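You operate a simulated robot arm through the tools that you are given. There is no shell and no other tool.

The job below is to be done with a simulated robot arm. You get a single attempt, and the scene is never put back.

TASK
Put two scoops of ice and the red cup in the deep white tray and shut the ice box.
Fine: cup upright, no ice dropped; scoop back; the trays stay where they are. Set down upright: red cup.

It is judged by the outcome, as a careful person would: the job done as asked, and still so three seconds after it is handed in. It fails if anything else is knocked over, pushed out of place, dropped, spilled or broken.

THE ROBOT
A 6-joint arm with a four-finger gripper on a trunk, on a base that drives. Base frame: it is fixed to the floor where the robot stands at the start and does not move with it; the origin is under the middle of the robot, x ahead of it, y to its left, z up. Units: cm, degrees, N and s.
With the tool pointing down near the work surface it reaches from about 16 to 92 cm from the robot's upright axis, wherever it stands. Its first joint turns from -166.0 to 166.0 degrees. Places, roughly: blue scoop [400, 25, 75]; deep black tray [375, -50, 75]; deep white tray [375, -25, 75]; ice box lid [400, 0, 90]; inside of the deep white tray [370, -20, 80]; red cup [350, 0, 75]. Payload 3.43 kg.
The tool frame sits at the grasp point between the pads (the TCP): z along the fingers, y along the line on which they close. The tips reach 3 cm beyond it. Largest opening 12 cm; the body of the gripper starts 8.5 cm behind the TCP.
Orientation is told as [roll, pitch, yaw] about the base's x, y, z axes, in that order, counted from this pose: with the fingers straight down and closing along the base's y, the tool's x points along the base's -x, its y along +y and its z along -z.

THE INTERFACE
- The arm moves only by the tool step_arm. Its argument "steps" is a list of rows, each a list of 7 numbers: the turn, a rotation vector about the base's x, y, z in degrees, then the shift along the base's x, y, z in cm, then the gripper command, from -1 (shut) to 1 (fully open), values between in proportion. In form: [[ax, ay, az, tx, ty, tz, claw], ...]. A call has 1 to 20 rows; each row is the pose to reach, as a shift and turn from the pose commanded when the call began. A row lasts 0.2 s, in which the tool goes at most 5 cm and 8.6 degrees; a call with a longer step from one row to the next is refused whole, and so is a gripper value outside its range. Where a pose cannot be reached the arm comes as near as it can. A force on the tool above 90 N (or 10 N above the force at the start of the call, whichever is more), or a blocked arm, ends the call early, and 0.2 s more pass. The fingers move at their own pace and stop on an object; they squeeze with about 21 N. The grip force told is the motor's: it shows also when the fingers shut on nothing. Time passes only in rows, and 0.2 s behind the last, so rows that repeat a pose let the fingers close. It gives the time, the measured TCP pose, the force on the tool (base axes), the opening and the grip force at its end, in the units of the frame above (readings bear some noise), with the torque about the TCP (base axes, N m) and any sound that the robot's microphone picked up.
- Cameras (640 x 400 px; columns grow to the right, rows downward): "scene" is now at [6.95, 17.99, 154.36]; the picture's right is [-0.21, -0.98, 0.00], its down [-0.46, 0.10, -0.88] and it looks along [0.87, -0.18, -0.47] (base axes); focal length 274 px, centre (320, 200). "wrist" rides on the gripper at [7.1, -1.7, -12.1] in the tool frame; the picture's right is [0.23, 0.97, 0.00], its down [-0.81, 0.19, -0.55] and it looks along [-0.54, 0.13, 0.83] (tool axes); focal length 275 px, centre (320, 200). There is no depth. A picture from a camera that has moved, and an enlarged one, comes with that camera's place and axes in the base frame and with its lens.
- snapshot(camera): a new picture of that camera. The clock stands still meanwhile.
- move_column(by): slides the trunk up (or, below 0, down) by that many cm; the arm and the scene camera ride with it, the base frame stays. It gives what a move gives, with no picture.
- drive_base(legs): drives the robot by 1 to 6 legs, each [ahead, left, turn to the left] in cm, cm and degrees, along the robot's own axes; the way and the turn of a leg run together, so that a leg with both is an arc; at most 150 cm and 180 degrees a leg. The arm and the cameras ride along, it lands a little off, and it stops where it bumps. It gives what a move gives.
- turn_head(pan, tilt): turns the head with the scene camera to pan (to the left, within 120 degrees either way) and tilt (down, from -29 to 69), counted from straight ahead of the robot. It gives what a move gives.
- inspect(camera, box): a new picture of the part [left, top, right, bottom] of that camera's present view, enlarged. The clock stands still meanwhile.
- finish_job(): hands the job in; it is judged then, once.

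Nothing tells you exact positions but the pictures and the camera data. Unless the task says otherwise, let go and move clear before handing in.

The tools are called after "Call:" as name(argument=value, ...) on one line, values as JSON. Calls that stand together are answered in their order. step_arm: Moves the arm, as the interface text tells. Its arguments: {"type":"object","properties":{"steps":{"type":"array","items":{"type":"array","items":{"type":"number"}}}},"required":["steps"]} The other tools are called the same way: move_column (by) slides the trunk up or down; drive_base (legs) drives the base; turn_head (pan, tilt) turns the head that bears the scene camera; snapshot (camera) takes a picture; inspect (camera, box) takes an enlarged picture of a part of a camera's view; finish_job () hands the job in.

At the start:

```text
t: 0.0
tcp_pos: [51.44, 18.88, 110.38]
orientation: [0.0, 0.1, 0.0]
wrist_force: [-0.1, 0.4, 0.4]
wrist_torque: [0.01, 0.02, -0.01]
opening: 11.99
finger_force: 0.1
trunk travel left (down, up): [-10.0, 44.0]
robot x, y, heading: [-0.01, 0.01, -0.0]
head pan, tilt: [8.1, 57.6]
```

scene: 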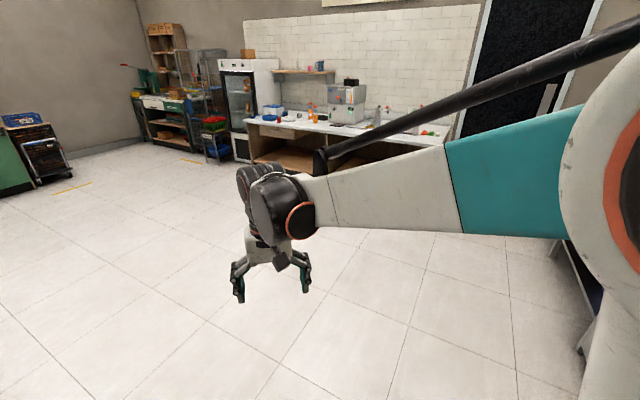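
wrist: 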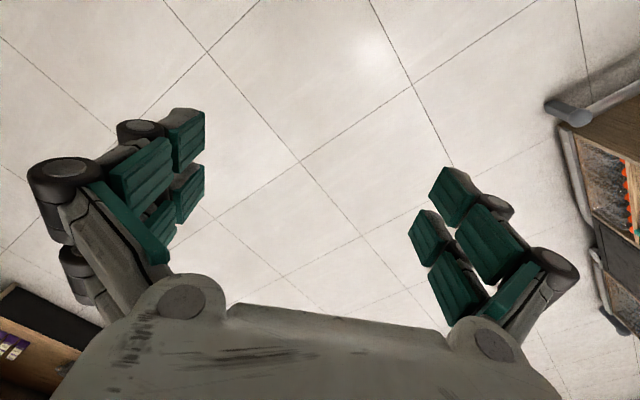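

I see a counter in the distance with several items on it, about 350–400 cm ahead. I'll take an enlarged look at it before driving up.

Call:
inspect(camera="scene", box=[220, 60, 480, 200])

Call:
turn_head(pan=0, tilt=30)

```text
2.46 times, centred on (350, 130) of scene
camera zoom: at [6.95, 17.99, 154.36], right [-0.21, -0.98, 0.0], down [-0.46, 0.1, -0.88], along [0.87, -0.18, -0.47], focal length 674 px, centre (246, 372)
```

zoom: 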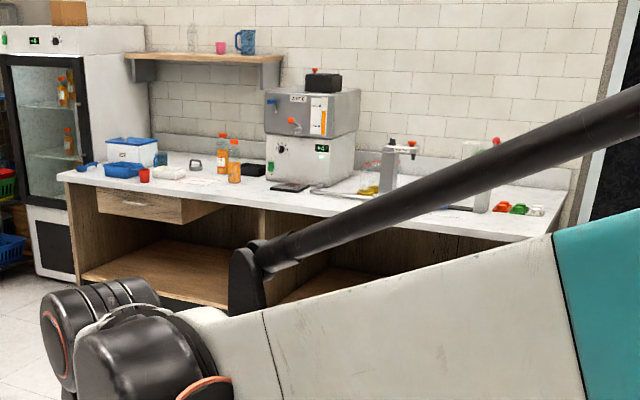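

```text
t: 0.9
tcp_pos: [51.45, 18.91, 110.4]
orientation: [0.0, 0.1, 0.0]
wrist_force: [-0.9, -0.1, -0.4]
wrist_torque: [-0.01, -0.02, 0.0]
opening: 12.02
finger_force: 0.0
trunk travel left (down, up): [-10.0, 44.0]
robot x, y, heading: [-0.04, -0.07, -0.2]
head pan, tilt: [0.0, 30.0]
```

The ice box (white, blue lid), the scoop, the red cup and the trays are at the left end of the counter. I'll drive closer first and then look again.

Call:
drive_base(legs=[[150, 0, 0], [80, 0, 0]])

Call:
snapshot(camera="scene")

```text
t: 12.2
tcp_pos: [280.39, 17.28, 110.37]
orientation: [0.0, -0.1, -0.7]
wrist_force: [0.2, 0.0, 0.4]
wrist_torque: [0.02, 0.05, 0.0]
opening: 12.0
finger_force: 0.0
trunk travel left (down, up): [-10.0, 44.0]
robot x, y, heading: [228.55, -1.14, -0.4]
head pan, tilt: [0.0, 30.0]
```

```text
taken
camera scene: at [235.86, 16.9, 154.33], right [-0.22, -0.98, 0.0], down [-0.46, 0.1, -0.88], along [0.86, -0.2, -0.47], focal length 274 px, centre (320, 200)
```

scene: 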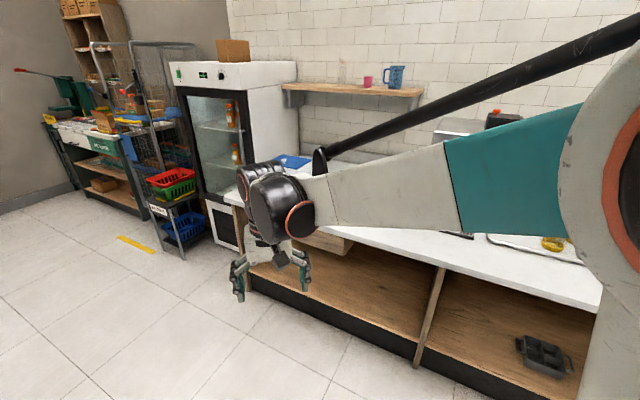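

The view did not change after the head turn, so I'll test the head with a different angle.

Call:
turn_head(pan=30, tilt=40)

Call:
snapshot(camera="scene")

Call:
snapshot(camera="wrist")

```text
t: 13.1
tcp_pos: [280.47, 17.19, 110.35]
orientation: [0.0, 0.0, -0.8]
wrist_force: [0.5, 0.5, 0.3]
wrist_torque: [0.01, -0.03, -0.01]
opening: 12.01
finger_force: 0.2
trunk travel left (down, up): [-10.0, 44.0]
robot x, y, heading: [228.58, -0.98, -0.7]
head pan, tilt: [30.0, 40.0]
```

```text
taken
camera scene: at [235.85, 16.93, 154.26], right [-0.22, -0.98, 0.0], down [-0.46, 0.1, -0.88], along [0.86, -0.19, -0.48], focal length 274 px, centre (320, 200)
```

scene: 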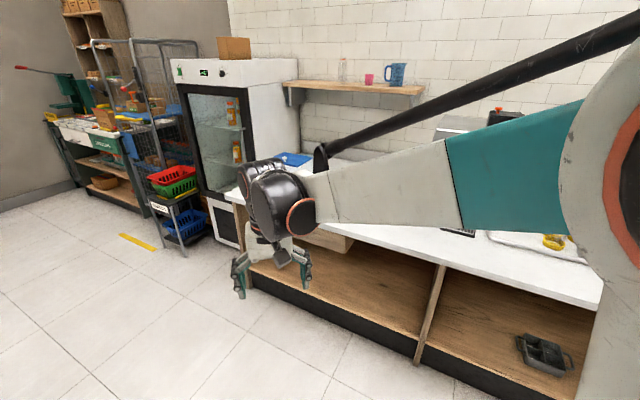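

```text
taken
camera wrist: at [273.23, 15.63, 122.38], right [-0.22, 0.98, 0.0], down [0.81, 0.18, 0.55], along [0.54, 0.12, -0.83], focal length 275 px, centre (320, 200)
```

wrist: 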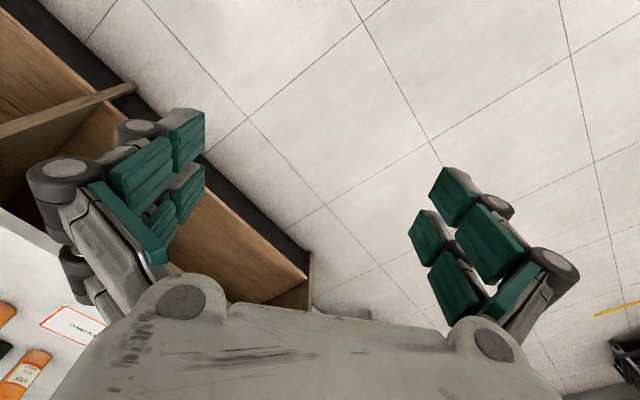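

The scene camera seems fixed to the robot whatever the head command, and the arm blocks its view of the counter. I'll swing the arm off to the right, keeping it high and over open floor, to clear the view.

Call:
step_arm(steps=[[0, 0, -5, 1.4, -4.6, 0, 1], [0, 0, -10, 2.4, -9.3, 0, 1], [0, 0, -15, 2.9, -14.1, 0, 1], [0, 0, -20, 3.1, -18.9, 0, 1], [0, 0, -25, 2.8, -23.7, 0, 1], [0, 0, -30, 2.1, -28.4, 0, 1], [0, 0, -35, 1.0, -33.1, 0, 1], [0, 0, -40, -0.5, -37.6, 0, 1], [0, 0, -45, -2.3, -42.1, 0, 1], [0, 0, -50, -4.6, -46.3, 0, 1], [0, 0, -55, -7.2, -50.3, 0, 1], [0, 0, -60, -10.2, -54.1, 0, 1], [0, 0, -65, -13.5, -57.6, 0, 1], [0, 0, -70, -17.1, -60.8, 0, 1], [0, 0, -75, -20.9, -63.6, 0, 1], [0, 0, -80, -25, -66.2, 0, 1], [0, 0, -85, -29.3, -68.3, 0, 1], [0, 0, -90, -33.7, -70.1, 0, 1], [0, 0, -95, -38.3, -71.5, 0, 1], [0, 0, -100, -43, -72.5, 0, 1]])

Call:
snapshot(camera="scene")

```text
t: 17.3
tcp_pos: [237.45, -55.26, 110.28]
orientation: [0.0, 0.0, -100.8]
wrist_force: [-0.4, 0.5, 0.2]
wrist_torque: [-0.01, 0.02, 0.0]
opening: 12.0
finger_force: 0.0
trunk travel left (down, up): [-10.0, 44.0]
robot x, y, heading: [228.87, -0.95, -0.8]
head pan, tilt: [30.0, 40.0]
```

```text
taken
camera scene: at [234.35, 23.04, 152.48], right [0.49, -0.87, 0.0], down [-0.56, -0.31, -0.77], along [0.67, 0.37, -0.64], focal length 274 px, centre (320, 200)
```

scene: 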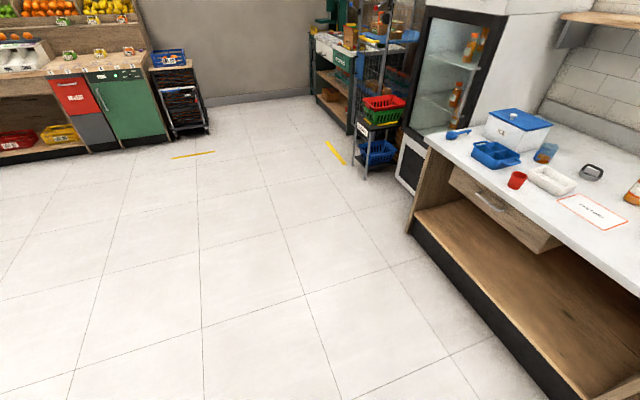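

The head does turn, only with a delay. I'll aim it at the counter, let a moment pass, and look.

Call:
turn_head(pan=0, tilt=32)

Call:
step_arm(steps=[[0, 0, 0, 0, 0, 0, 1], [0, 0, 0, 0, 0, 0, 1], [0, 0, 0, 0, 0, 0, 1], [0, 0, 0, 0, 0, 0, 1], [0, 0, 0, 0, 0, 0, 1]])

Call:
snapshot(camera="scene")

```text
t: 18.3
tcp_pos: [237.59, -55.26, 110.24]
orientation: [0.0, 0.0, -100.8]
wrist_force: [0.5, 0.4, 0.9]
wrist_torque: [0.0, 0.04, -0.02]
opening: 12.0
finger_force: 0.1
trunk travel left (down, up): [-10.0, 44.0]
robot x, y, heading: [228.63, -1.05, -0.7]
head pan, tilt: [0.0, 32.0]
```

```text
t: 19.5
tcp_pos: [237.48, -55.37, 110.33]
orientation: [0.0, 0.1, -100.8]
wrist_force: [0.5, -0.4, 0.0]
wrist_torque: [0.01, -0.03, 0.03]
opening: 12.01
finger_force: 0.1
trunk travel left (down, up): [-10.0, 44.0]
robot x, y, heading: [228.56, -1.17, -0.5]
head pan, tilt: [0.0, 32.0]
```

```text
taken
camera scene: at [235.91, 18.77, 153.7], right [-0.01, -1.0, 0.0], down [-0.53, 0.01, -0.85], along [0.85, -0.01, -0.53], focal length 274 px, centre (320, 200)
```

scene: 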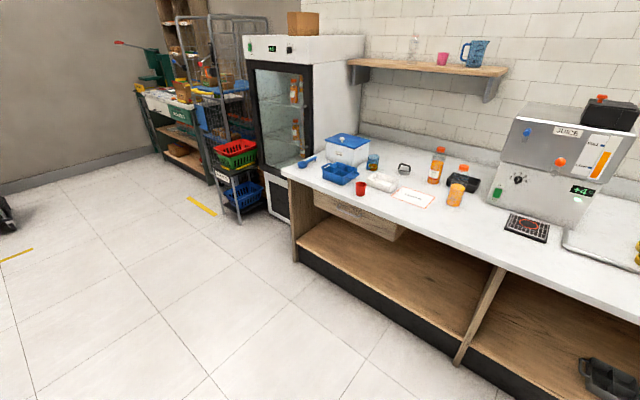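

Call:
inspect(camera="scene", box=[280, 120, 500, 230])

Call:
inspect(camera="scene", box=[290, 125, 390, 205])

Call:
inspect(camera="scene", box=[350, 140, 480, 220])

```text
2.91 times, centred on (390, 175) of scene
camera zoom: at [235.91, 18.77, 153.7], right [-0.01, -1.0, 0.0], down [-0.53, 0.01, -0.85], along [0.85, -0.01, -0.53], focal length 796 px, centre (116, 273)
```

zoom: 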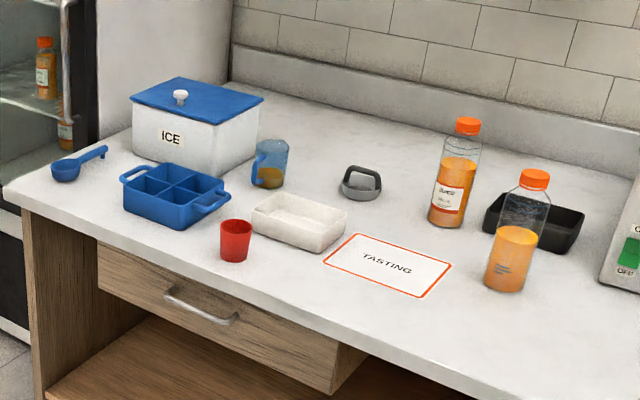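

```text
5.00 times, centred on (340, 165) of scene
camera zoom: at [235.91, 18.77, 153.7], right [-0.01, -1.0, 0.0], down [-0.53, 0.01, -0.85], along [0.85, -0.01, -0.53], focal length 1369 px, centre (220, 375)
```

zoom: 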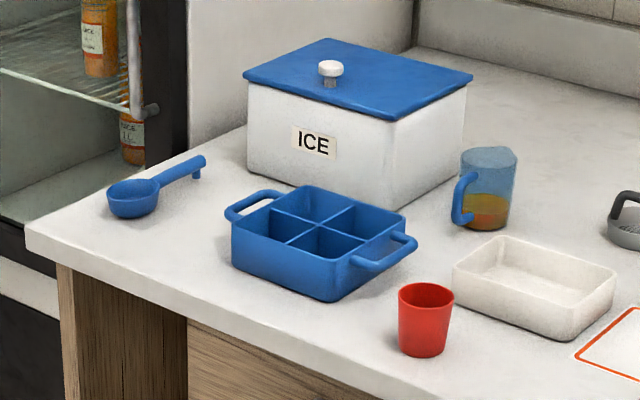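

```text
4.92 times, centred on (415, 180) of scene
camera zoom: at [235.91, 18.77, 153.7], right [-0.01, -1.0, 0.0], down [-0.53, 0.01, -0.85], along [0.85, -0.01, -0.53], focal length 1348 px, centre (-148, 298)
```

zoom: 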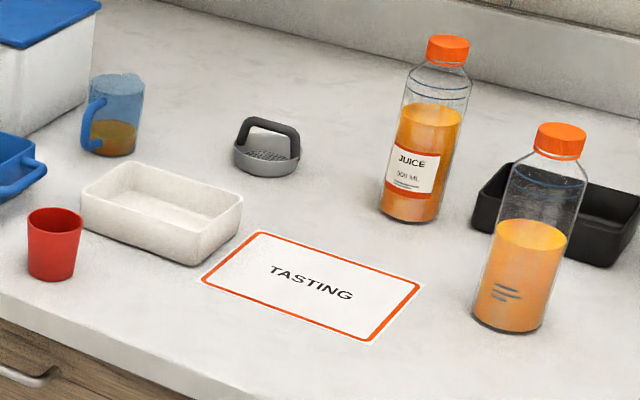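

The scoop, ice box, caddy, red cup and white tray are all near the left end of a counter that is turned about 35° from my axes. Its front edge runs roughly from (394, 42) to (298, -93). I'll drive to a stand-off of about 55 cm from the edge, square to it.

Call:
drive_base(legs=[[99, 45, 0], [0, 0, -34.8]])

Call:
snapshot(camera="scene")

```text
t: 26.7
tcp_pos: [305.05, -5.88, 110.23]
orientation: [0.0, 0.0, -134.9]
wrist_force: [-0.4, -0.2, 0.2]
wrist_torque: [-0.01, 0.01, -0.03]
opening: 11.99
finger_force: 0.0
trunk travel left (down, up): [-10.0, 44.0]
robot x, y, heading: [328.06, 44.08, -34.7]
head pan, tilt: [0.0, 32.0]
```

```text
taken
camera scene: at [345.15, 56.34, 153.7], right [-0.57, -0.82, 0.0], down [-0.43, 0.3, -0.85], along [0.7, -0.48, -0.53], focal length 274 px, centre (320, 200)
```

scene: 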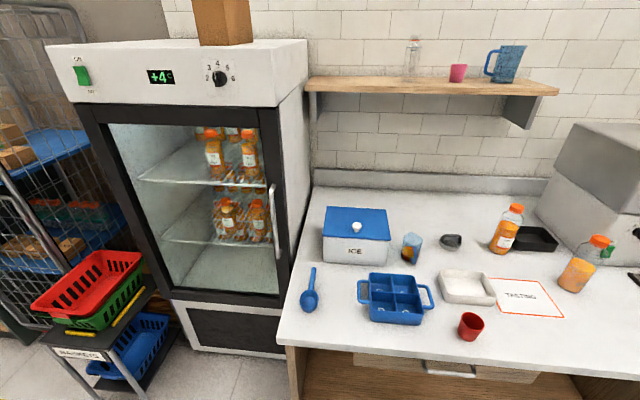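

I now have a square view of the counter. I'll take enlarged pictures to measure, then look down to see how much room the base has.

Call:
inspect(camera="scene", box=[280, 180, 440, 350])

Call:
inspect(camera="scene", box=[430, 190, 640, 350])

Call:
turn_head(pan=0, tilt=69)

Call:
step_arm(steps=[[0, 0, 0, 0, 0, 0, 1], [0, 0, 0, 0, 0, 0, 1], [0, 0, 0, 0, 0, 0, 1], [0, 0, 0, 0, 0, 0, 1], [0, 0, 0, 0, 0, 0, 1]])

Call:
snapshot(camera="scene")

```text
2.35 times, centred on (360, 265) of scene
camera zoom: at [345.15, 56.34, 153.7], right [-0.57, -0.82, 0.0], down [-0.43, 0.3, -0.85], along [0.7, -0.48, -0.53], focal length 644 px, centre (226, 47)
```

zoom: 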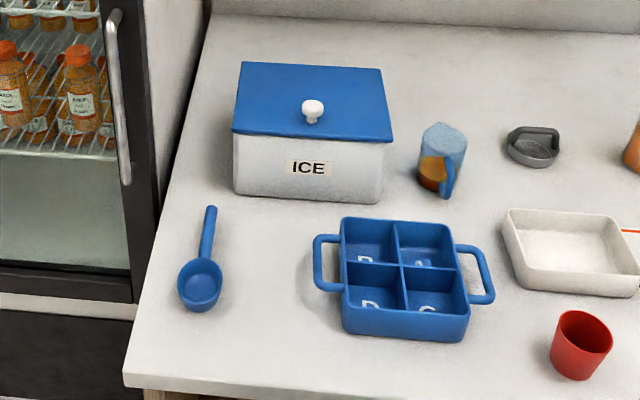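

```text
2.50 times, centred on (535, 270) of scene
camera zoom: at [345.15, 56.34, 153.7], right [-0.57, -0.82, 0.0], down [-0.43, 0.3, -0.85], along [0.7, -0.48, -0.53], focal length 684 px, centre (-218, 25)
```

zoom: 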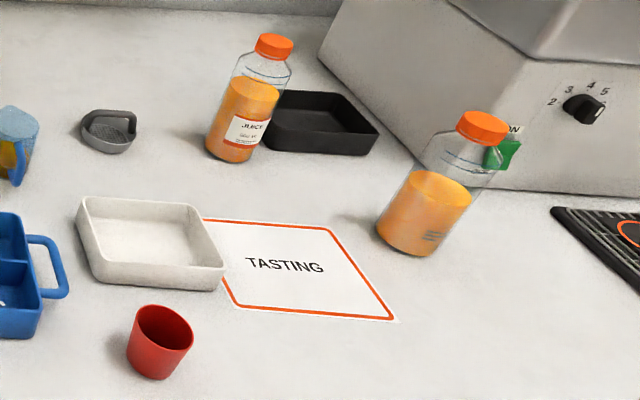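

```text
t: 27.8
tcp_pos: [304.88, -5.82, 110.33]
orientation: [0.0, 0.0, -134.8]
wrist_force: [0.1, 0.0, 0.1]
wrist_torque: [0.01, 0.01, 0.02]
opening: 11.99
finger_force: 0.0
trunk travel left (down, up): [-10.0, 44.0]
robot x, y, heading: [327.69, 43.77, -35.1]
head pan, tilt: [0.0, 68.8]
```

```text
t: 29.0
tcp_pos: [304.93, -5.88, 110.28]
orientation: [-0.1, -0.1, -134.9]
wrist_force: [-0.1, 0.9, 0.7]
wrist_torque: [-0.01, -0.01, 0.01]
opening: 12.0
finger_force: 0.0
trunk travel left (down, up): [-10.0, 44.0]
robot x, y, heading: [328.51, 44.17, -34.7]
head pan, tilt: [0.0, 68.8]
```

```text
taken
camera scene: at [342.39, 58.27, 148.86], right [-0.57, -0.82, 0.0], down [-0.76, 0.53, -0.36], along [0.3, -0.21, -0.93], focal length 274 px, centre (320, 200)
```

scene: 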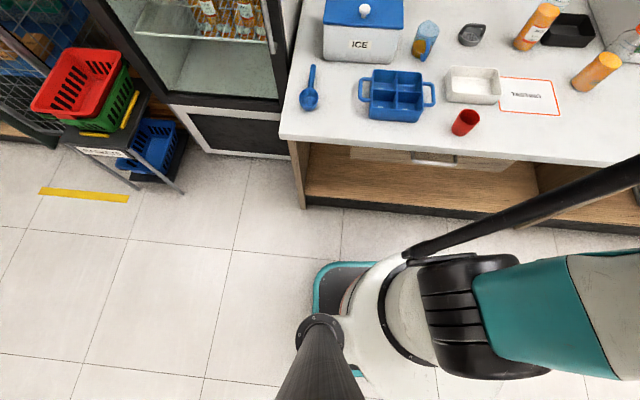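

The lid's knob sits near its front edge, so the lid seems hinged at the back. I'll square up to the counter, drive closer to leave about 5 cm between base and edge, and tilt the head to 45°.

Call:
turn_head(pan=-5, tilt=45)

Call:
drive_base(legs=[[0, 0, -5.5], [19, 0, 0]])

Call:
snapshot(camera="scene")

```text
t: 29.8
tcp_pos: [304.83, -5.88, 110.24]
orientation: [-0.1, 0.0, -135.0]
wrist_force: [1.1, 0.0, -0.5]
wrist_torque: [0.01, -0.02, 0.02]
opening: 11.98
finger_force: 0.0
trunk travel left (down, up): [-10.0, 44.0]
robot x, y, heading: [327.97, 44.04, -34.9]
head pan, tilt: [-5.0, 45.0]
```

```text
t: 31.9
tcp_pos: [314.41, -15.39, 110.29]
orientation: [0.0, 0.1, -140.7]
wrist_force: [0.0, -0.2, 1.1]
wrist_torque: [-0.01, 0.01, -0.01]
opening: 12.02
finger_force: 0.0
trunk travel left (down, up): [-10.0, 44.0]
robot x, y, heading: [342.35, 31.73, -40.9]
head pan, tilt: [-5.0, 45.0]
```

```text
taken
camera scene: at [359.48, 42.39, 151.75], right [-0.71, -0.7, 0.0], down [-0.49, 0.51, -0.71], along [0.49, -0.51, -0.71], focal length 274 px, centre (320, 200)
```

scene: 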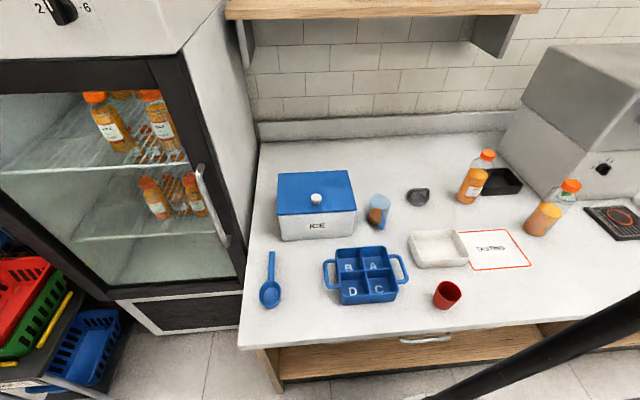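

Call:
inspect(camera="scene", box=[240, 155, 400, 315])

Call:
inspect(camera="scene", box=[370, 175, 550, 325])

Call:
inspect(camera="scene", box=[265, 160, 365, 250])

Call:
inspect(camera="scene", box=[245, 240, 345, 320])

```text
2.50 times, centred on (320, 235) of scene
camera zoom: at [359.48, 42.39, 151.75], right [-0.71, -0.7, 0.0], down [-0.49, 0.51, -0.71], along [0.49, -0.51, -0.71], focal length 684 px, centre (320, 112)
```

zoom: 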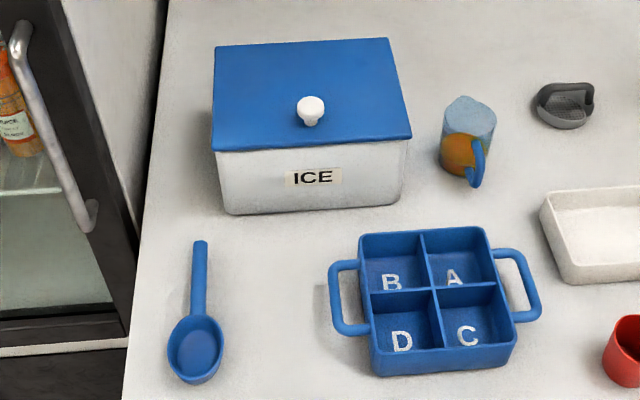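

```text
2.67 times, centred on (460, 250) of scene
camera zoom: at [359.48, 42.39, 151.75], right [-0.71, -0.7, 0.0], down [-0.49, 0.51, -0.71], along [0.49, -0.51, -0.71], focal length 730 px, centre (-53, 67)
```

zoom: 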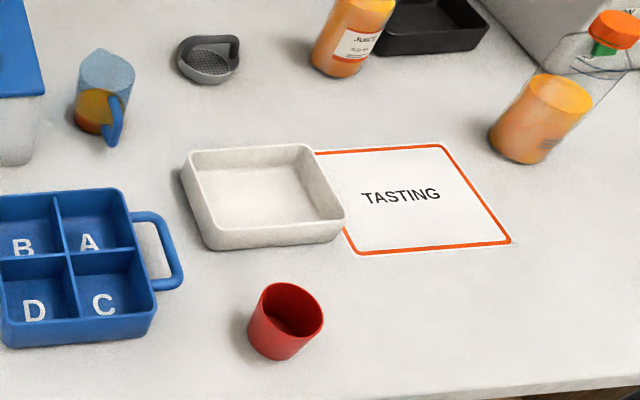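

```text
4.44 times, centred on (315, 205) of scene
camera zoom: at [359.48, 42.39, 151.75], right [-0.71, -0.7, 0.0], down [-0.49, 0.51, -0.71], along [0.49, -0.51, -0.71], focal length 1217 px, centre (342, 178)
```

zoom: 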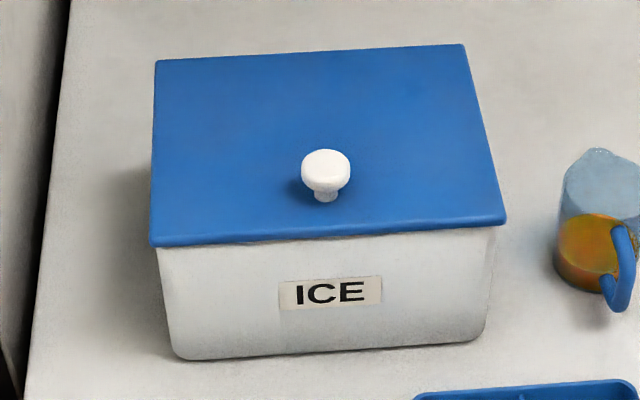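

```text
5.00 times, centred on (295, 280) of scene
camera zoom: at [359.48, 42.39, 151.75], right [-0.71, -0.7, 0.0], down [-0.49, 0.51, -0.71], along [0.49, -0.51, -0.71], focal length 1369 px, centre (445, -200)
```

zoom: 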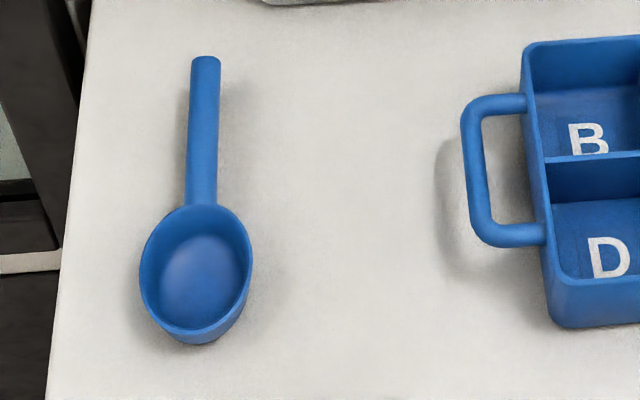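

The counter is now square in front of me. I put the knob near (403, -1, 91), the lid hinge at the back edge, the scoop handle pointing away on the left, and the cup and tray on the right. I'll swing the arm back to the front, staying high above everything.

Call:
step_arm(steps=[[0, 0, 4.96, 3.84, -2.1, 0, 1], [0, 0, 9.92, 7.88, -3.88, 0, 1], [0, 0, 14.88, 12.05, -5.33, 0, 1], [0, 0, 19.84, 16.32, -6.44, 0, 1], [0, 0, 24.8, 20.67, -7.2, 0, 1], [0, 0, 29.76, 25.06, -7.6, 0, 1], [0, 0, 34.72, 29.47, -7.66, 0, 1], [0, 0, 39.68, 33.87, -7.36, 0, 1], [0, 0, 44.64, 38.24, -6.7, 0, 1], [0, 0, 49.6, 42.54, -5.7, 0, 1], [0, 0, 54.56, 46.74, -4.35, 0, 1], [0, 0, 59.52, 50.82, -2.68, 0, 1], [0, 0, 64.48, 54.75, -0.67, 0, 1], [0, 0, 69.44, 58.51, 1.64, 0, 1], [0, 0, 74.4, 62.07, 4.25, 0, 1], [0, 0, 79.36, 65.41, 7.13, 0, 1], [0, 0, 84.32, 68.51, 10.28, 0, 1], [0, 0, 89.28, 71.34, 13.66, 0, 1], [0, 0, 94.24, 73.89, 17.26, 0, 1], [0, 0, 99.2, 76.14, 21.06, 0, 1]])

Call:
snapshot(camera="scene")

Call:
snapshot(camera="wrist")

```text
t: 36.1
tcp_pos: [390.81, 4.92, 110.09]
orientation: [0.0, -0.1, -41.8]
wrist_force: [-0.4, -0.5, 0.7]
wrist_torque: [0.0, -0.01, 0.0]
opening: 11.97
finger_force: 0.1
trunk travel left (down, up): [-10.0, 44.0]
robot x, y, heading: [342.28, 32.13, -40.4]
head pan, tilt: [-5.0, 45.0]
```

```text
taken
camera scene: at [360.19, 42.92, 152.0], right [-0.64, -0.77, 0.0], down [-0.53, 0.44, -0.73], along [0.56, -0.47, -0.68], focal length 274 px, centre (320, 200)
```

scene: 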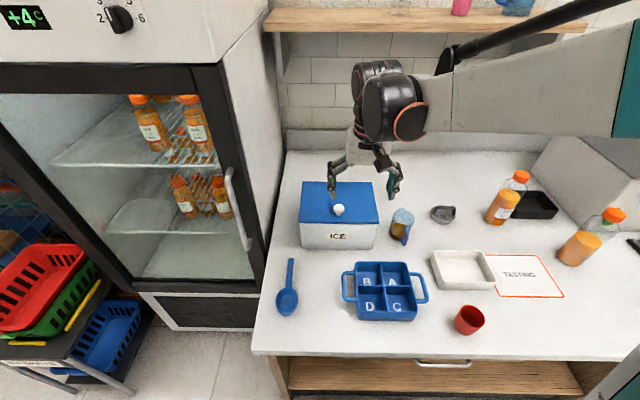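

```text
taken
camera wrist: at [384.37, 8.41, 122.15], right [0.48, 0.88, 0.0], down [0.73, -0.4, 0.55], along [0.49, -0.26, -0.83], focal length 275 px, centre (320, 200)
```

wrist: 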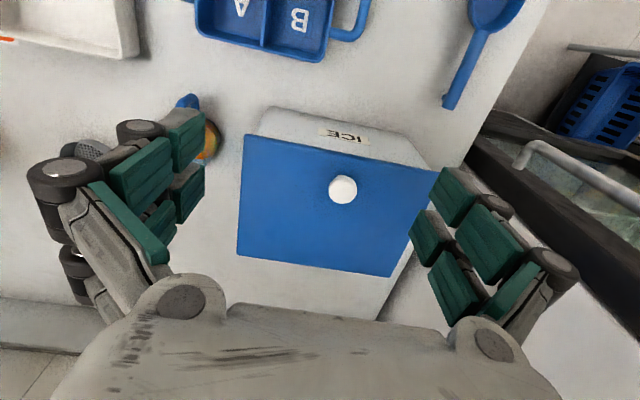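

Triangulating the scene and wrist views puts the counter near z≈80, with the lid top at about 93 and the knob at about (400, 2.5, 96), so higher than the rough figures. I'll hover above the knob and check alignment with the wrist camera.

Call:
step_arm(steps=[[0, 0, 0, 3, -0.8, -2, 1], [0, 0, 0, 6, -1.6, -4, 1], [0, 0, 0, 9, -2.4, -6, 1], [0, 0, 0, 9, -2.4, -7, 1], [0, 0, 0, 9, -2.4, -7, 1]])

Call:
snapshot(camera="wrist")

Call:
inspect(camera="scene", box=[270, 130, 430, 260])

```text
t: 37.3
tcp_pos: [399.64, 3.23, 103.2]
orientation: [0.0, 0.0, -41.4]
wrist_force: [0.0, 0.6, 0.6]
wrist_torque: [-0.06, -0.05, -0.01]
opening: 11.99
finger_force: 0.1
trunk travel left (down, up): [-10.0, 44.0]
robot x, y, heading: [342.37, 31.6, -40.4]
head pan, tilt: [-5.0, 45.0]
```

```text
taken
camera wrist: at [393.2, 6.68, 115.25], right [0.47, 0.88, 0.0], down [0.74, -0.39, 0.55], along [0.49, -0.26, -0.83], focal length 275 px, centre (320, 200)
```

wrist: 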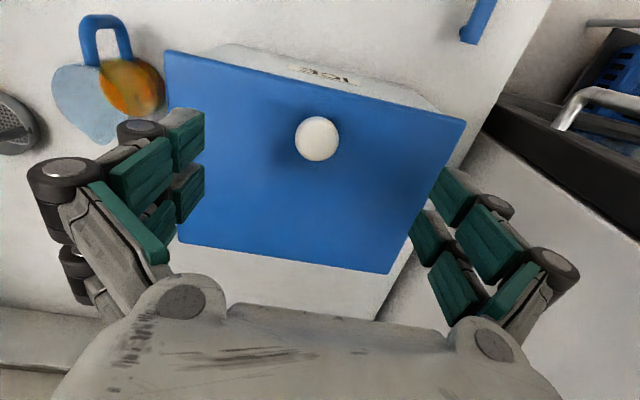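

```text
3.08 times, centred on (350, 195) of scene
camera zoom: at [359.47, 42.42, 151.75], right [-0.71, -0.7, 0.0], down [-0.49, 0.51, -0.71], along [0.49, -0.51, -0.71], focal length 842 px, centre (228, 215)
```

zoom: 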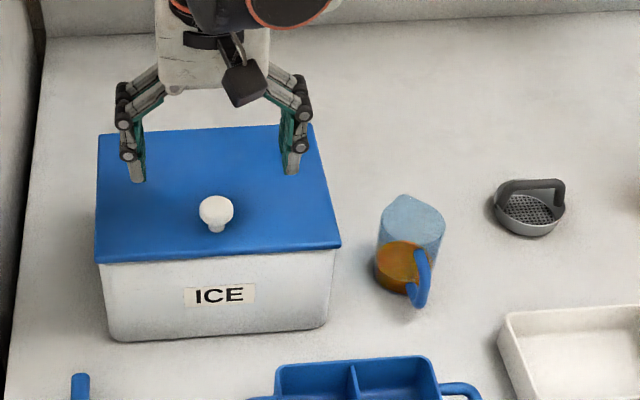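

The knob lies straight below the TCP, at about z≈96. I'll descend so the pads flank the knob head with the tips about 1.5 cm above the lid, then close.

Call:
step_arm(steps=[[0, 0, 0, 0, 0, -2, 1], [0, 0, 0, 0, 0, -4, 1], [0, 0, 0, 0, 0, -5.5, 1], [0, 0, 0, 0, 0, -5.5, 1]])

Call:
snapshot(camera="wrist")

Call:
inspect(camera="scene", box=[270, 130, 430, 260])

```text
t: 38.3
tcp_pos: [399.53, 3.16, 97.79]
orientation: [0.0, 0.0, -41.4]
wrist_force: [0.3, -0.6, -0.6]
wrist_torque: [-0.01, 0.02, 0.01]
opening: 11.97
finger_force: 0.1
trunk travel left (down, up): [-10.0, 44.0]
robot x, y, heading: [342.27, 31.78, -40.6]
head pan, tilt: [-5.0, 45.0]
```

```text
taken
camera wrist: at [393.0, 6.66, 109.8], right [0.47, 0.88, 0.0], down [0.74, -0.39, 0.55], along [0.49, -0.26, -0.83], focal length 275 px, centre (320, 200)
```

wrist: 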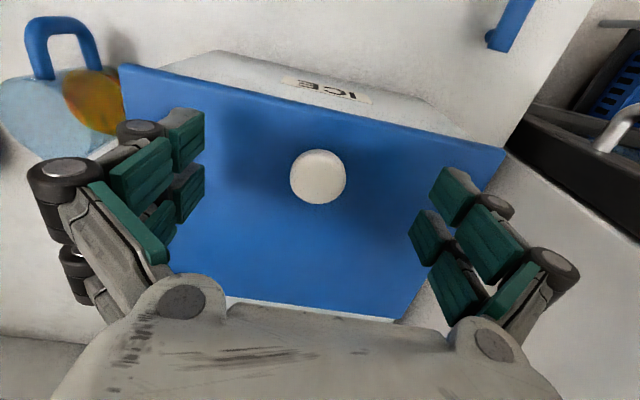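

```text
3.08 times, centred on (350, 195) of scene
camera zoom: at [359.53, 42.39, 151.74], right [-0.71, -0.7, 0.0], down [-0.49, 0.51, -0.71], along [0.49, -0.51, -0.71], focal length 842 px, centre (228, 215)
```

zoom: 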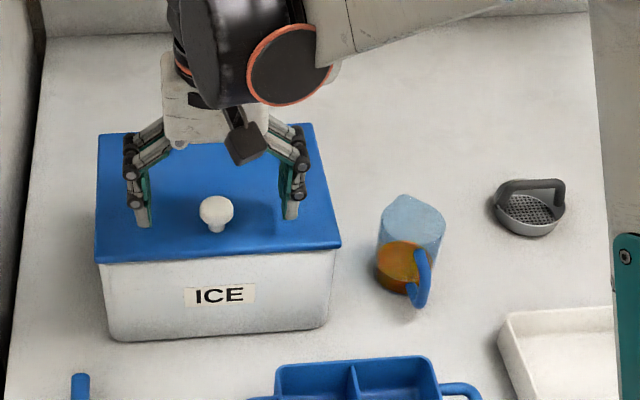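

The fingers straddle the knob properly, so I'll close on it.

Call:
step_arm(steps=[[0, 0, 0, 0, 0, 0, 0], [0, 0, 0, 0, 0, 0, -0.5], [0, 0, 0, 0, 0, 0, -1], [0, 0, 0, 0, 0, 0, -1], [0, 0, 0, 0, 0, 0, -1]])

Call:
snapshot(camera="wrist")

```text
t: 39.5
tcp_pos: [399.48, 3.18, 97.77]
orientation: [0.0, 0.0, -41.5]
wrist_force: [-2.4, -3.1, -0.2]
wrist_torque: [-0.04, 0.16, -0.02]
opening: 3.01
finger_force: 44.8
trunk travel left (down, up): [-10.0, 44.0]
robot x, y, heading: [342.45, 32.02, -40.7]
head pan, tilt: [-5.0, 45.0]
```

```text
taken
camera wrist: at [392.97, 6.63, 109.82], right [0.47, 0.88, 0.0], down [0.73, -0.39, 0.55], along [0.49, -0.26, -0.83], focal length 275 px, centre (320, 200)
```

wrist: 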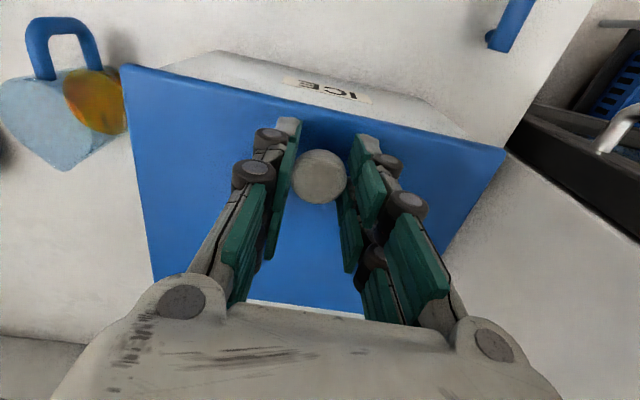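

The grip holds at a 3.0 cm opening. I'll lift slightly along a hinge arc and see how the lid responds.

Call:
step_arm(steps=[[0, 0, 0, 0.1, -0.08, 0.5, -1], [0, 0, 0, 0.22, -0.2, 1.0, -1], [0, 0, 0, 0.33, -0.3, 1.5, -1], [0, 0, 0, 0.45, -0.4, 2.0, -1], [0, 0, 0, 0.45, -0.4, 2.0, -1]])

Call:
inspect(camera="scene", box=[250, 130, 410, 260])

Call:
snapshot(camera="wrist")

```text
t: 40.7
tcp_pos: [399.88, 2.63, 99.8]
orientation: [-0.1, -0.1, -41.4]
wrist_force: [-1.9, 3.0, -5.8]
wrist_torque: [0.73, 0.78, 0.02]
opening: 2.94
finger_force: 44.9
trunk travel left (down, up): [-10.0, 44.0]
robot x, y, heading: [342.07, 31.66, -40.5]
head pan, tilt: [-5.0, 45.0]
```

```text
3.08 times, centred on (330, 195) of scene
camera zoom: at [359.54, 42.4, 151.74], right [-0.71, -0.7, 0.0], down [-0.49, 0.51, -0.71], along [0.49, -0.51, -0.71], focal length 842 px, centre (289, 215)
```

zoom: 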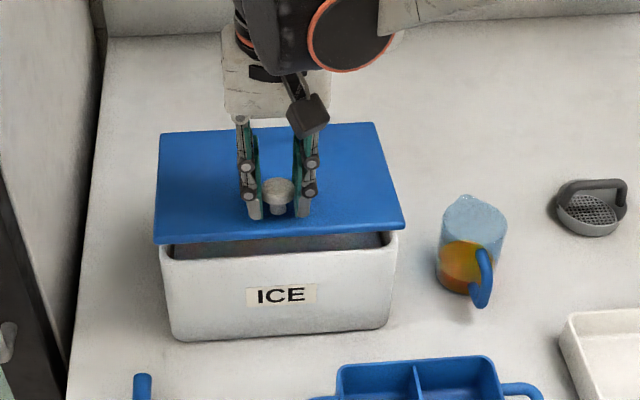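

```text
taken
camera wrist: at [393.49, 6.17, 111.86], right [0.47, 0.88, 0.0], down [0.74, -0.39, 0.55], along [0.49, -0.26, -0.83], focal length 275 px, centre (320, 200)
```

wrist: 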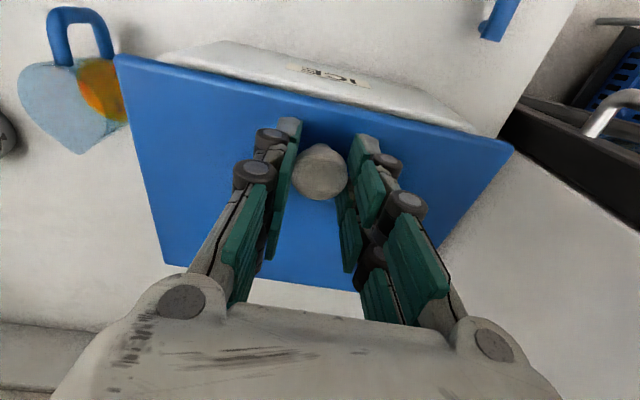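

The front lifts while the back edge stays put, which fits a rear hinge. I'll continue along the arc to about 30°.

Call:
step_arm(steps=[[0, 0, 0, 0.34, -0.3, 1.22, -1], [0, 0, 0, 0.82, -0.73, 2.48, -1], [0, 0, 0, 1.33, -1.17, 3.56, -1], [0, 0, 0, 1.89, -1.67, 4.58, -1], [0, 0, 0, 2.44, -2.16, 5.44, -1], [0, 0, 0, 2.44, -2.16, 5.44, -1]])

Call:
inspect(camera="scene", box=[250, 130, 410, 260])

Call:
snapshot(camera="wrist")

```text
t: 42.1
tcp_pos: [402.24, 0.7, 105.36]
orientation: [0.0, 0.1, -41.4]
wrist_force: [-9.3, 11.1, 3.0]
wrist_torque: [0.69, 0.89, 0.04]
opening: 2.92
finger_force: 45.2
trunk travel left (down, up): [-10.0, 44.0]
robot x, y, heading: [342.53, 32.2, -40.4]
head pan, tilt: [-5.0, 45.0]
```

```text
3.08 times, centred on (330, 195) of scene
camera zoom: at [359.37, 42.53, 151.76], right [-0.71, -0.7, 0.0], down [-0.49, 0.5, -0.71], along [0.49, -0.51, -0.71], focal length 842 px, centre (289, 215)
```

zoom: 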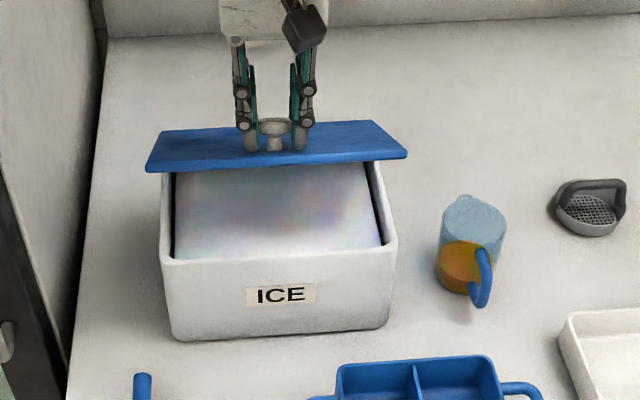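

```text
taken
camera wrist: at [395.8, 4.18, 117.37], right [0.47, 0.88, 0.0], down [0.73, -0.39, 0.55], along [0.49, -0.26, -0.83], focal length 275 px, centre (320, 200)
```

wrist: 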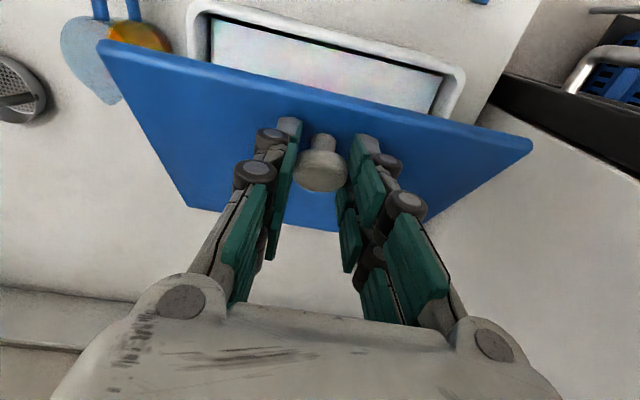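

The lid is hinged at the back and the ice inside is visible. The hinge seems slightly higher than I assumed, so I'll adjust the arc and continue.

Call:
step_arm(steps=[[0, 0, 0, 0, 0, 0.4, -1], [0, 0, 0, 0.45, -0.4, 1.08, -1], [0, 0, 0, 0.96, -0.85, 1.71, -1], [0, 0, 0, 1.6, -1.42, 2.45, -1], [0, 0, 0, 2.28, -2.02, 3.12, -1], [0, 0, 0, 3.0, -2.65, 3.75, -1], [0, 0, 0, 3.73, -3.3, 4.28, -1], [0, 0, 0, 3.73, -3.3, 4.28, -1]])

Call:
inspect(camera="scene", box=[250, 130, 410, 260])

Call:
snapshot(camera="wrist")

```text
t: 43.9
tcp_pos: [406.18, -2.56, 109.81]
orientation: [-0.1, -0.2, -41.4]
wrist_force: [-5.6, 16.7, 19.7]
wrist_torque: [0.68, 0.84, 0.48]
opening: 2.86
finger_force: 44.9
trunk travel left (down, up): [-10.0, 44.0]
robot x, y, heading: [341.8, 31.98, -40.6]
head pan, tilt: [-5.0, 45.0]
```

```text
3.08 times, centred on (330, 195) of scene
camera zoom: at [359.3, 42.69, 151.77], right [-0.71, -0.7, 0.0], down [-0.49, 0.5, -0.71], along [0.5, -0.51, -0.71], focal length 842 px, centre (289, 215)
```

zoom: 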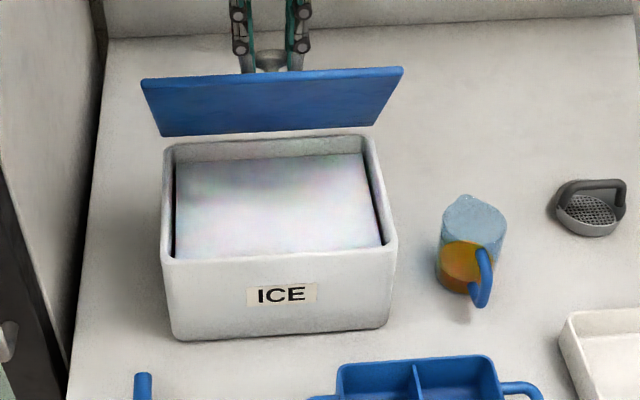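

```text
taken
camera wrist: at [399.53, 0.96, 121.81], right [0.47, 0.88, 0.0], down [0.73, -0.39, 0.56], along [0.49, -0.26, -0.83], focal length 275 px, centre (320, 200)
```

wrist: 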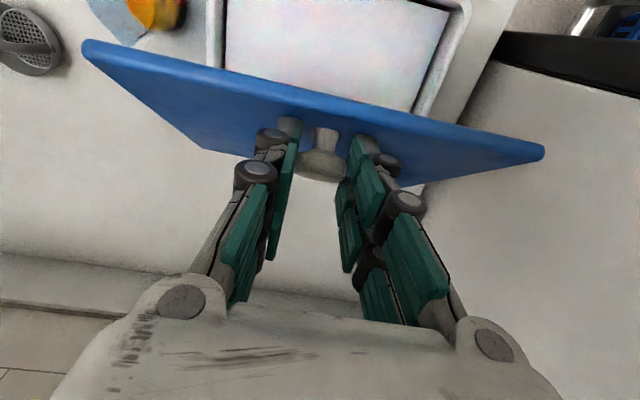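

The lid is well open, and the forces show I should swing slightly higher and further left. I'll correct for that and continue towards vertical.

Call:
step_arm(steps=[[0, 0, 0, 0.1, 0.11, 0.48, -1], [0, 0, 0, 0.7, -0.4, 0.85, -1], [0, 0, 0, 1.32, -0.91, 1.19, -1], [0, 0, 0, 1.95, -1.44, 1.48, -1], [0, 0, 0, 2.57, -1.97, 1.73, -1], [0, 0, 0, 3.22, -2.51, 1.93, -1], [0, 0, 0, 3.87, -3.05, 2.1, -1], [0, 0, 0, 3.87, -3.05, 2.1, -1]])

Call:
inspect(camera="scene", box=[250, 110, 410, 240])

Call:
snapshot(camera="wrist")

```text
t: 45.7
tcp_pos: [409.77, -5.75, 111.87]
orientation: [0.1, -0.1, -41.3]
wrist_force: [-9.4, -0.5, 26.8]
wrist_torque: [-0.04, 0.91, 0.91]
opening: 2.75
finger_force: 45.1
trunk travel left (down, up): [-10.0, 44.0]
robot x, y, heading: [342.42, 31.67, -40.4]
head pan, tilt: [-5.0, 45.0]
```

```text
3.08 times, centred on (330, 175) of scene
camera zoom: at [359.2, 42.51, 151.8], right [-0.71, -0.7, 0.0], down [-0.49, 0.5, -0.71], along [0.5, -0.51, -0.71], focal length 842 px, centre (289, 277)
```

zoom: 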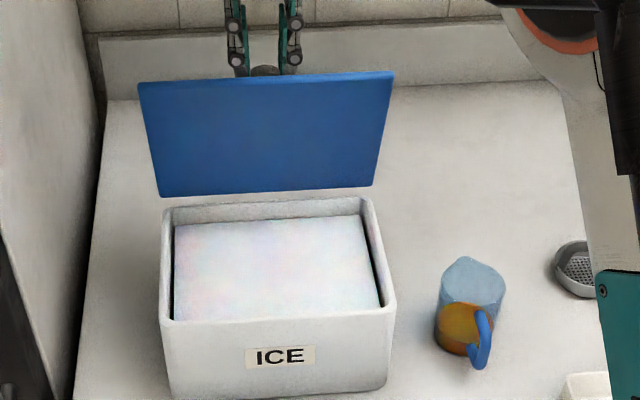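

```text
taken
camera wrist: at [403.24, -2.22, 123.89], right [0.47, 0.88, 0.0], down [0.73, -0.39, 0.56], along [0.49, -0.26, -0.83], focal length 275 px, centre (320, 200)
```

wrist: 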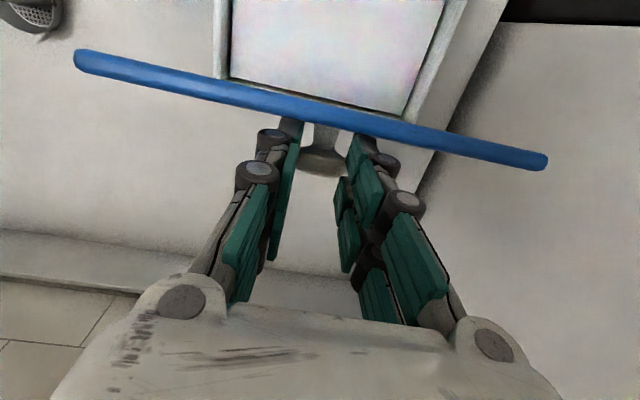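

The lid is now about 75° open. I'll ease upward and carry it past vertical, watching the force.

Call:
step_arm(steps=[[0, 0, 0, -0.07, -0.07, 0.62, -1], [0, 0, 0, 0.48, -0.55, 0.73, -1], [0, 0, 0, 1.02, -1.02, 0.82, -1], [0, 0, 0, 1.58, -1.5, 0.87, -1], [0, 0, 0, 2.13, -1.97, 0.89, -1], [0, 0, 0, 2.68, -2.45, 0.87, -1], [0, 0, 0, 3.22, -2.92, 0.83, -1], [0, 0, 0, 3.22, -2.92, 0.83, -1]])

Call:
inspect(camera="scene", box=[250, 110, 410, 240])

Call:
snapshot(camera="wrist")

```text
t: 47.5
tcp_pos: [413.0, -8.67, 112.79]
orientation: [0.1, -0.2, -41.4]
wrist_force: [5.6, -0.2, 53.0]
wrist_torque: [0.27, 0.1, 0.0]
opening: 0.58
finger_force: 33.4
trunk travel left (down, up): [-10.0, 44.0]
robot x, y, heading: [342.27, 31.89, -40.5]
head pan, tilt: [-5.0, 45.0]
```

```text
3.08 times, centred on (330, 175) of scene
camera zoom: at [359.14, 42.65, 151.8], right [-0.71, -0.7, 0.0], down [-0.49, 0.5, -0.71], along [0.5, -0.51, -0.7], focal length 842 px, centre (289, 277)
```

zoom: 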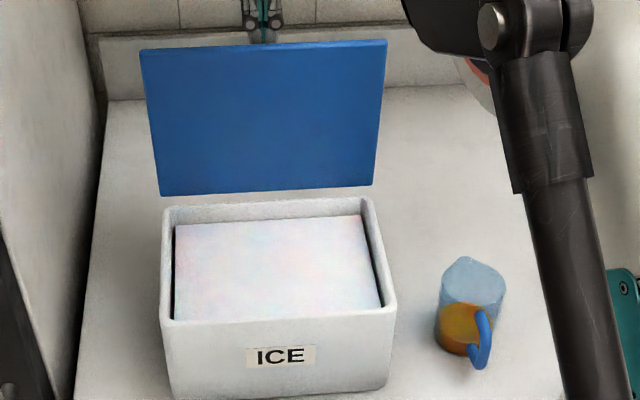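

```text
taken
camera wrist: at [406.44, -5.01, 124.86], right [0.47, 0.88, 0.0], down [0.73, -0.39, 0.56], along [0.49, -0.26, -0.83], focal length 275 px, centre (320, 200)
```

wrist: 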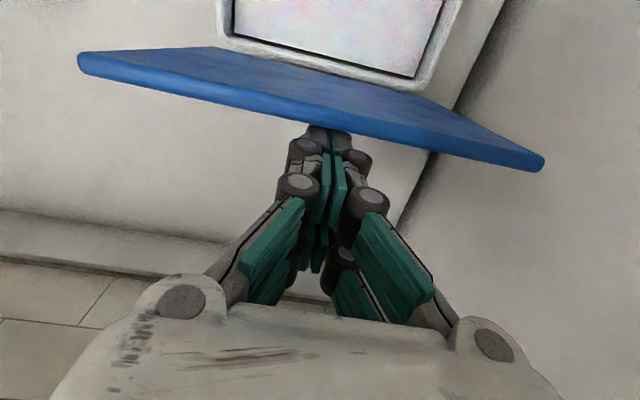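

The fingers slipped off the knob and now press on top of it, with the lid at roughly 80–85°. I'll ease up gently to relieve the force and see whether the lid stays.

Call:
step_arm(steps=[[0, 0, 0, 0, 0, 0.4, -1], [0, 0, 0, 0, 0, 0.8, -1], [0, 0, 0, 0, 0, 1.2, -1], [0, 0, 0, 0, 0, 1.2, -1]])

Call:
inspect(camera="scene", box=[250, 110, 410, 240])

Call:
snapshot(camera="wrist")

```text
t: 48.5
tcp_pos: [413.26, -8.67, 113.6]
orientation: [0.0, 0.0, -41.4]
wrist_force: [0.5, 0.0, 0.5]
wrist_torque: [-0.03, 0.0, -0.02]
opening: 0.02
finger_force: 33.7
trunk travel left (down, up): [-10.0, 44.0]
robot x, y, heading: [342.58, 32.02, -40.6]
head pan, tilt: [-5.0, 45.0]
```

```text
3.08 times, centred on (330, 175) of scene
camera zoom: at [359.5, 42.4, 151.74], right [-0.71, -0.7, 0.0], down [-0.49, 0.51, -0.71], along [0.49, -0.51, -0.71], focal length 842 px, centre (289, 277)
```

zoom: 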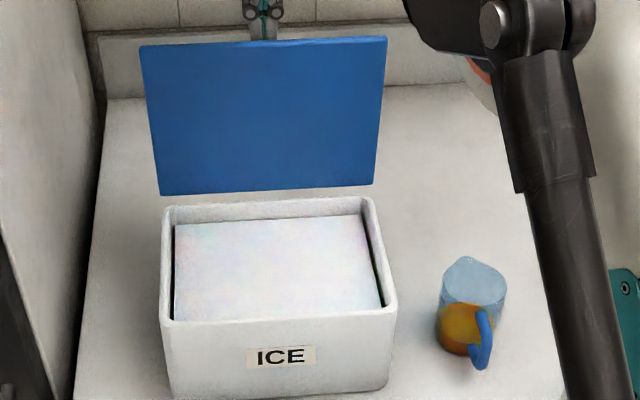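

```text
taken
camera wrist: at [406.69, -5.25, 125.71], right [0.47, 0.88, 0.0], down [0.73, -0.39, 0.55], along [0.49, -0.26, -0.83], focal length 275 px, centre (320, 200)
```

wrist: 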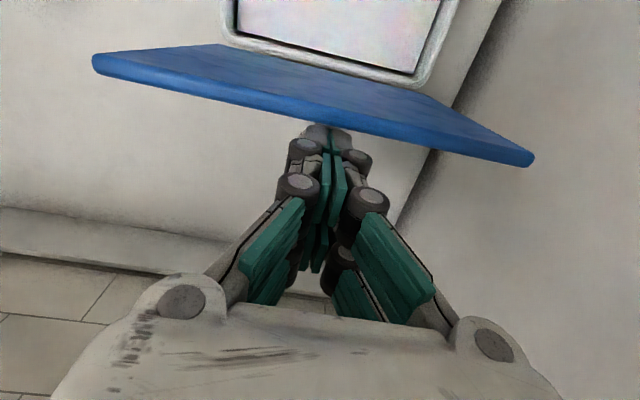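

The lid stays open on its own, and the ice fills the box to just under the rim. Next is the cup: I'll rise clear of the lid and move back over the red cup for a close look from the wrist.

Call:
step_arm(steps=[[0, 0, 0, 0, 0, 3, -1], [0, 0, 0, 0, 0, 6, -1], [0, 0, 0, -4.5, 0.4, 6, -1], [0, 0, 0, -9, 0.9, 6, -0.5], [0, 0, 0, -13.5, 1.3, 6, 0], [0, 0, 0, -18, 1.8, 6, 0.5], [0, 0, 0, -22.5, 2.2, 6, 1], [0, 0, 0, -27, 2.6, 6, 1], [0, 0, 0, -31.5, 3.1, 6, 1], [0, 0, 0, -36, 3.5, 5, 1], [0, 0, 0, -40.5, 3.9, 3, 1], [0, 0, 0, -45, 4.4, 1, 1], [0, 0, 0, -49.5, 4.8, -1, 1], [0, 0, 0, -53.5, 5.3, -3, 1], [0, 0, 0, -54.3, 5.3, -6, 1], [0, 0, 0, -54.3, 5.3, -6, 1]])

Call:
snapshot(camera="wrist")

Call:
snapshot(camera="scene")

```text
t: 51.7
tcp_pos: [365.44, 1.18, 108.27]
orientation: [0.0, -0.1, -28.9]
wrist_force: [-0.7, 0.5, 0.2]
wrist_torque: [-0.06, 0.0, 0.03]
opening: 11.99
finger_force: 0.1
trunk travel left (down, up): [-10.0, 44.0]
robot x, y, heading: [342.46, 31.9, -40.5]
head pan, tilt: [-5.0, 45.0]
stopped in row 15: the arm was blocked; the commanded pose is now the measured one
```

```text
taken
camera wrist: at [358.43, 3.14, 120.35], right [0.27, 0.96, 0.0], down [0.8, -0.22, 0.55], along [0.53, -0.15, -0.83], focal length 275 px, centre (320, 200)
```

wrist: 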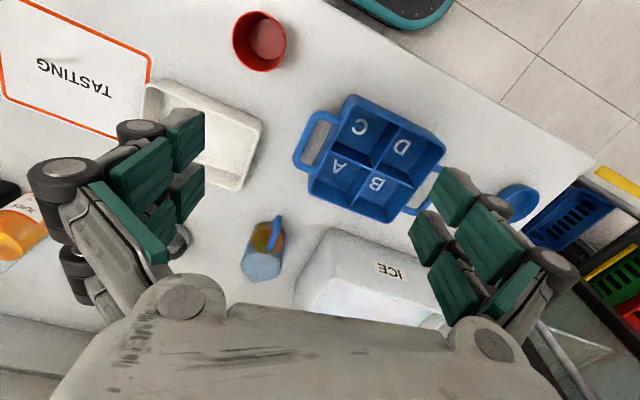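

```text
taken
camera scene: at [359.13, 42.51, 151.37], right [-0.73, -0.68, 0.0], down [-0.5, 0.54, -0.67], along [0.46, -0.49, -0.74], focal length 274 px, centre (320, 200)
```

scene: 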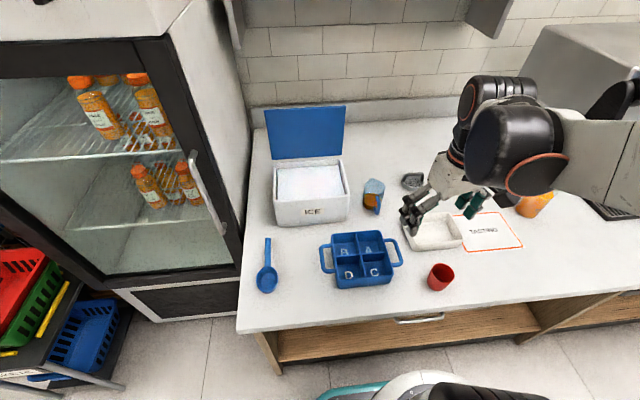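

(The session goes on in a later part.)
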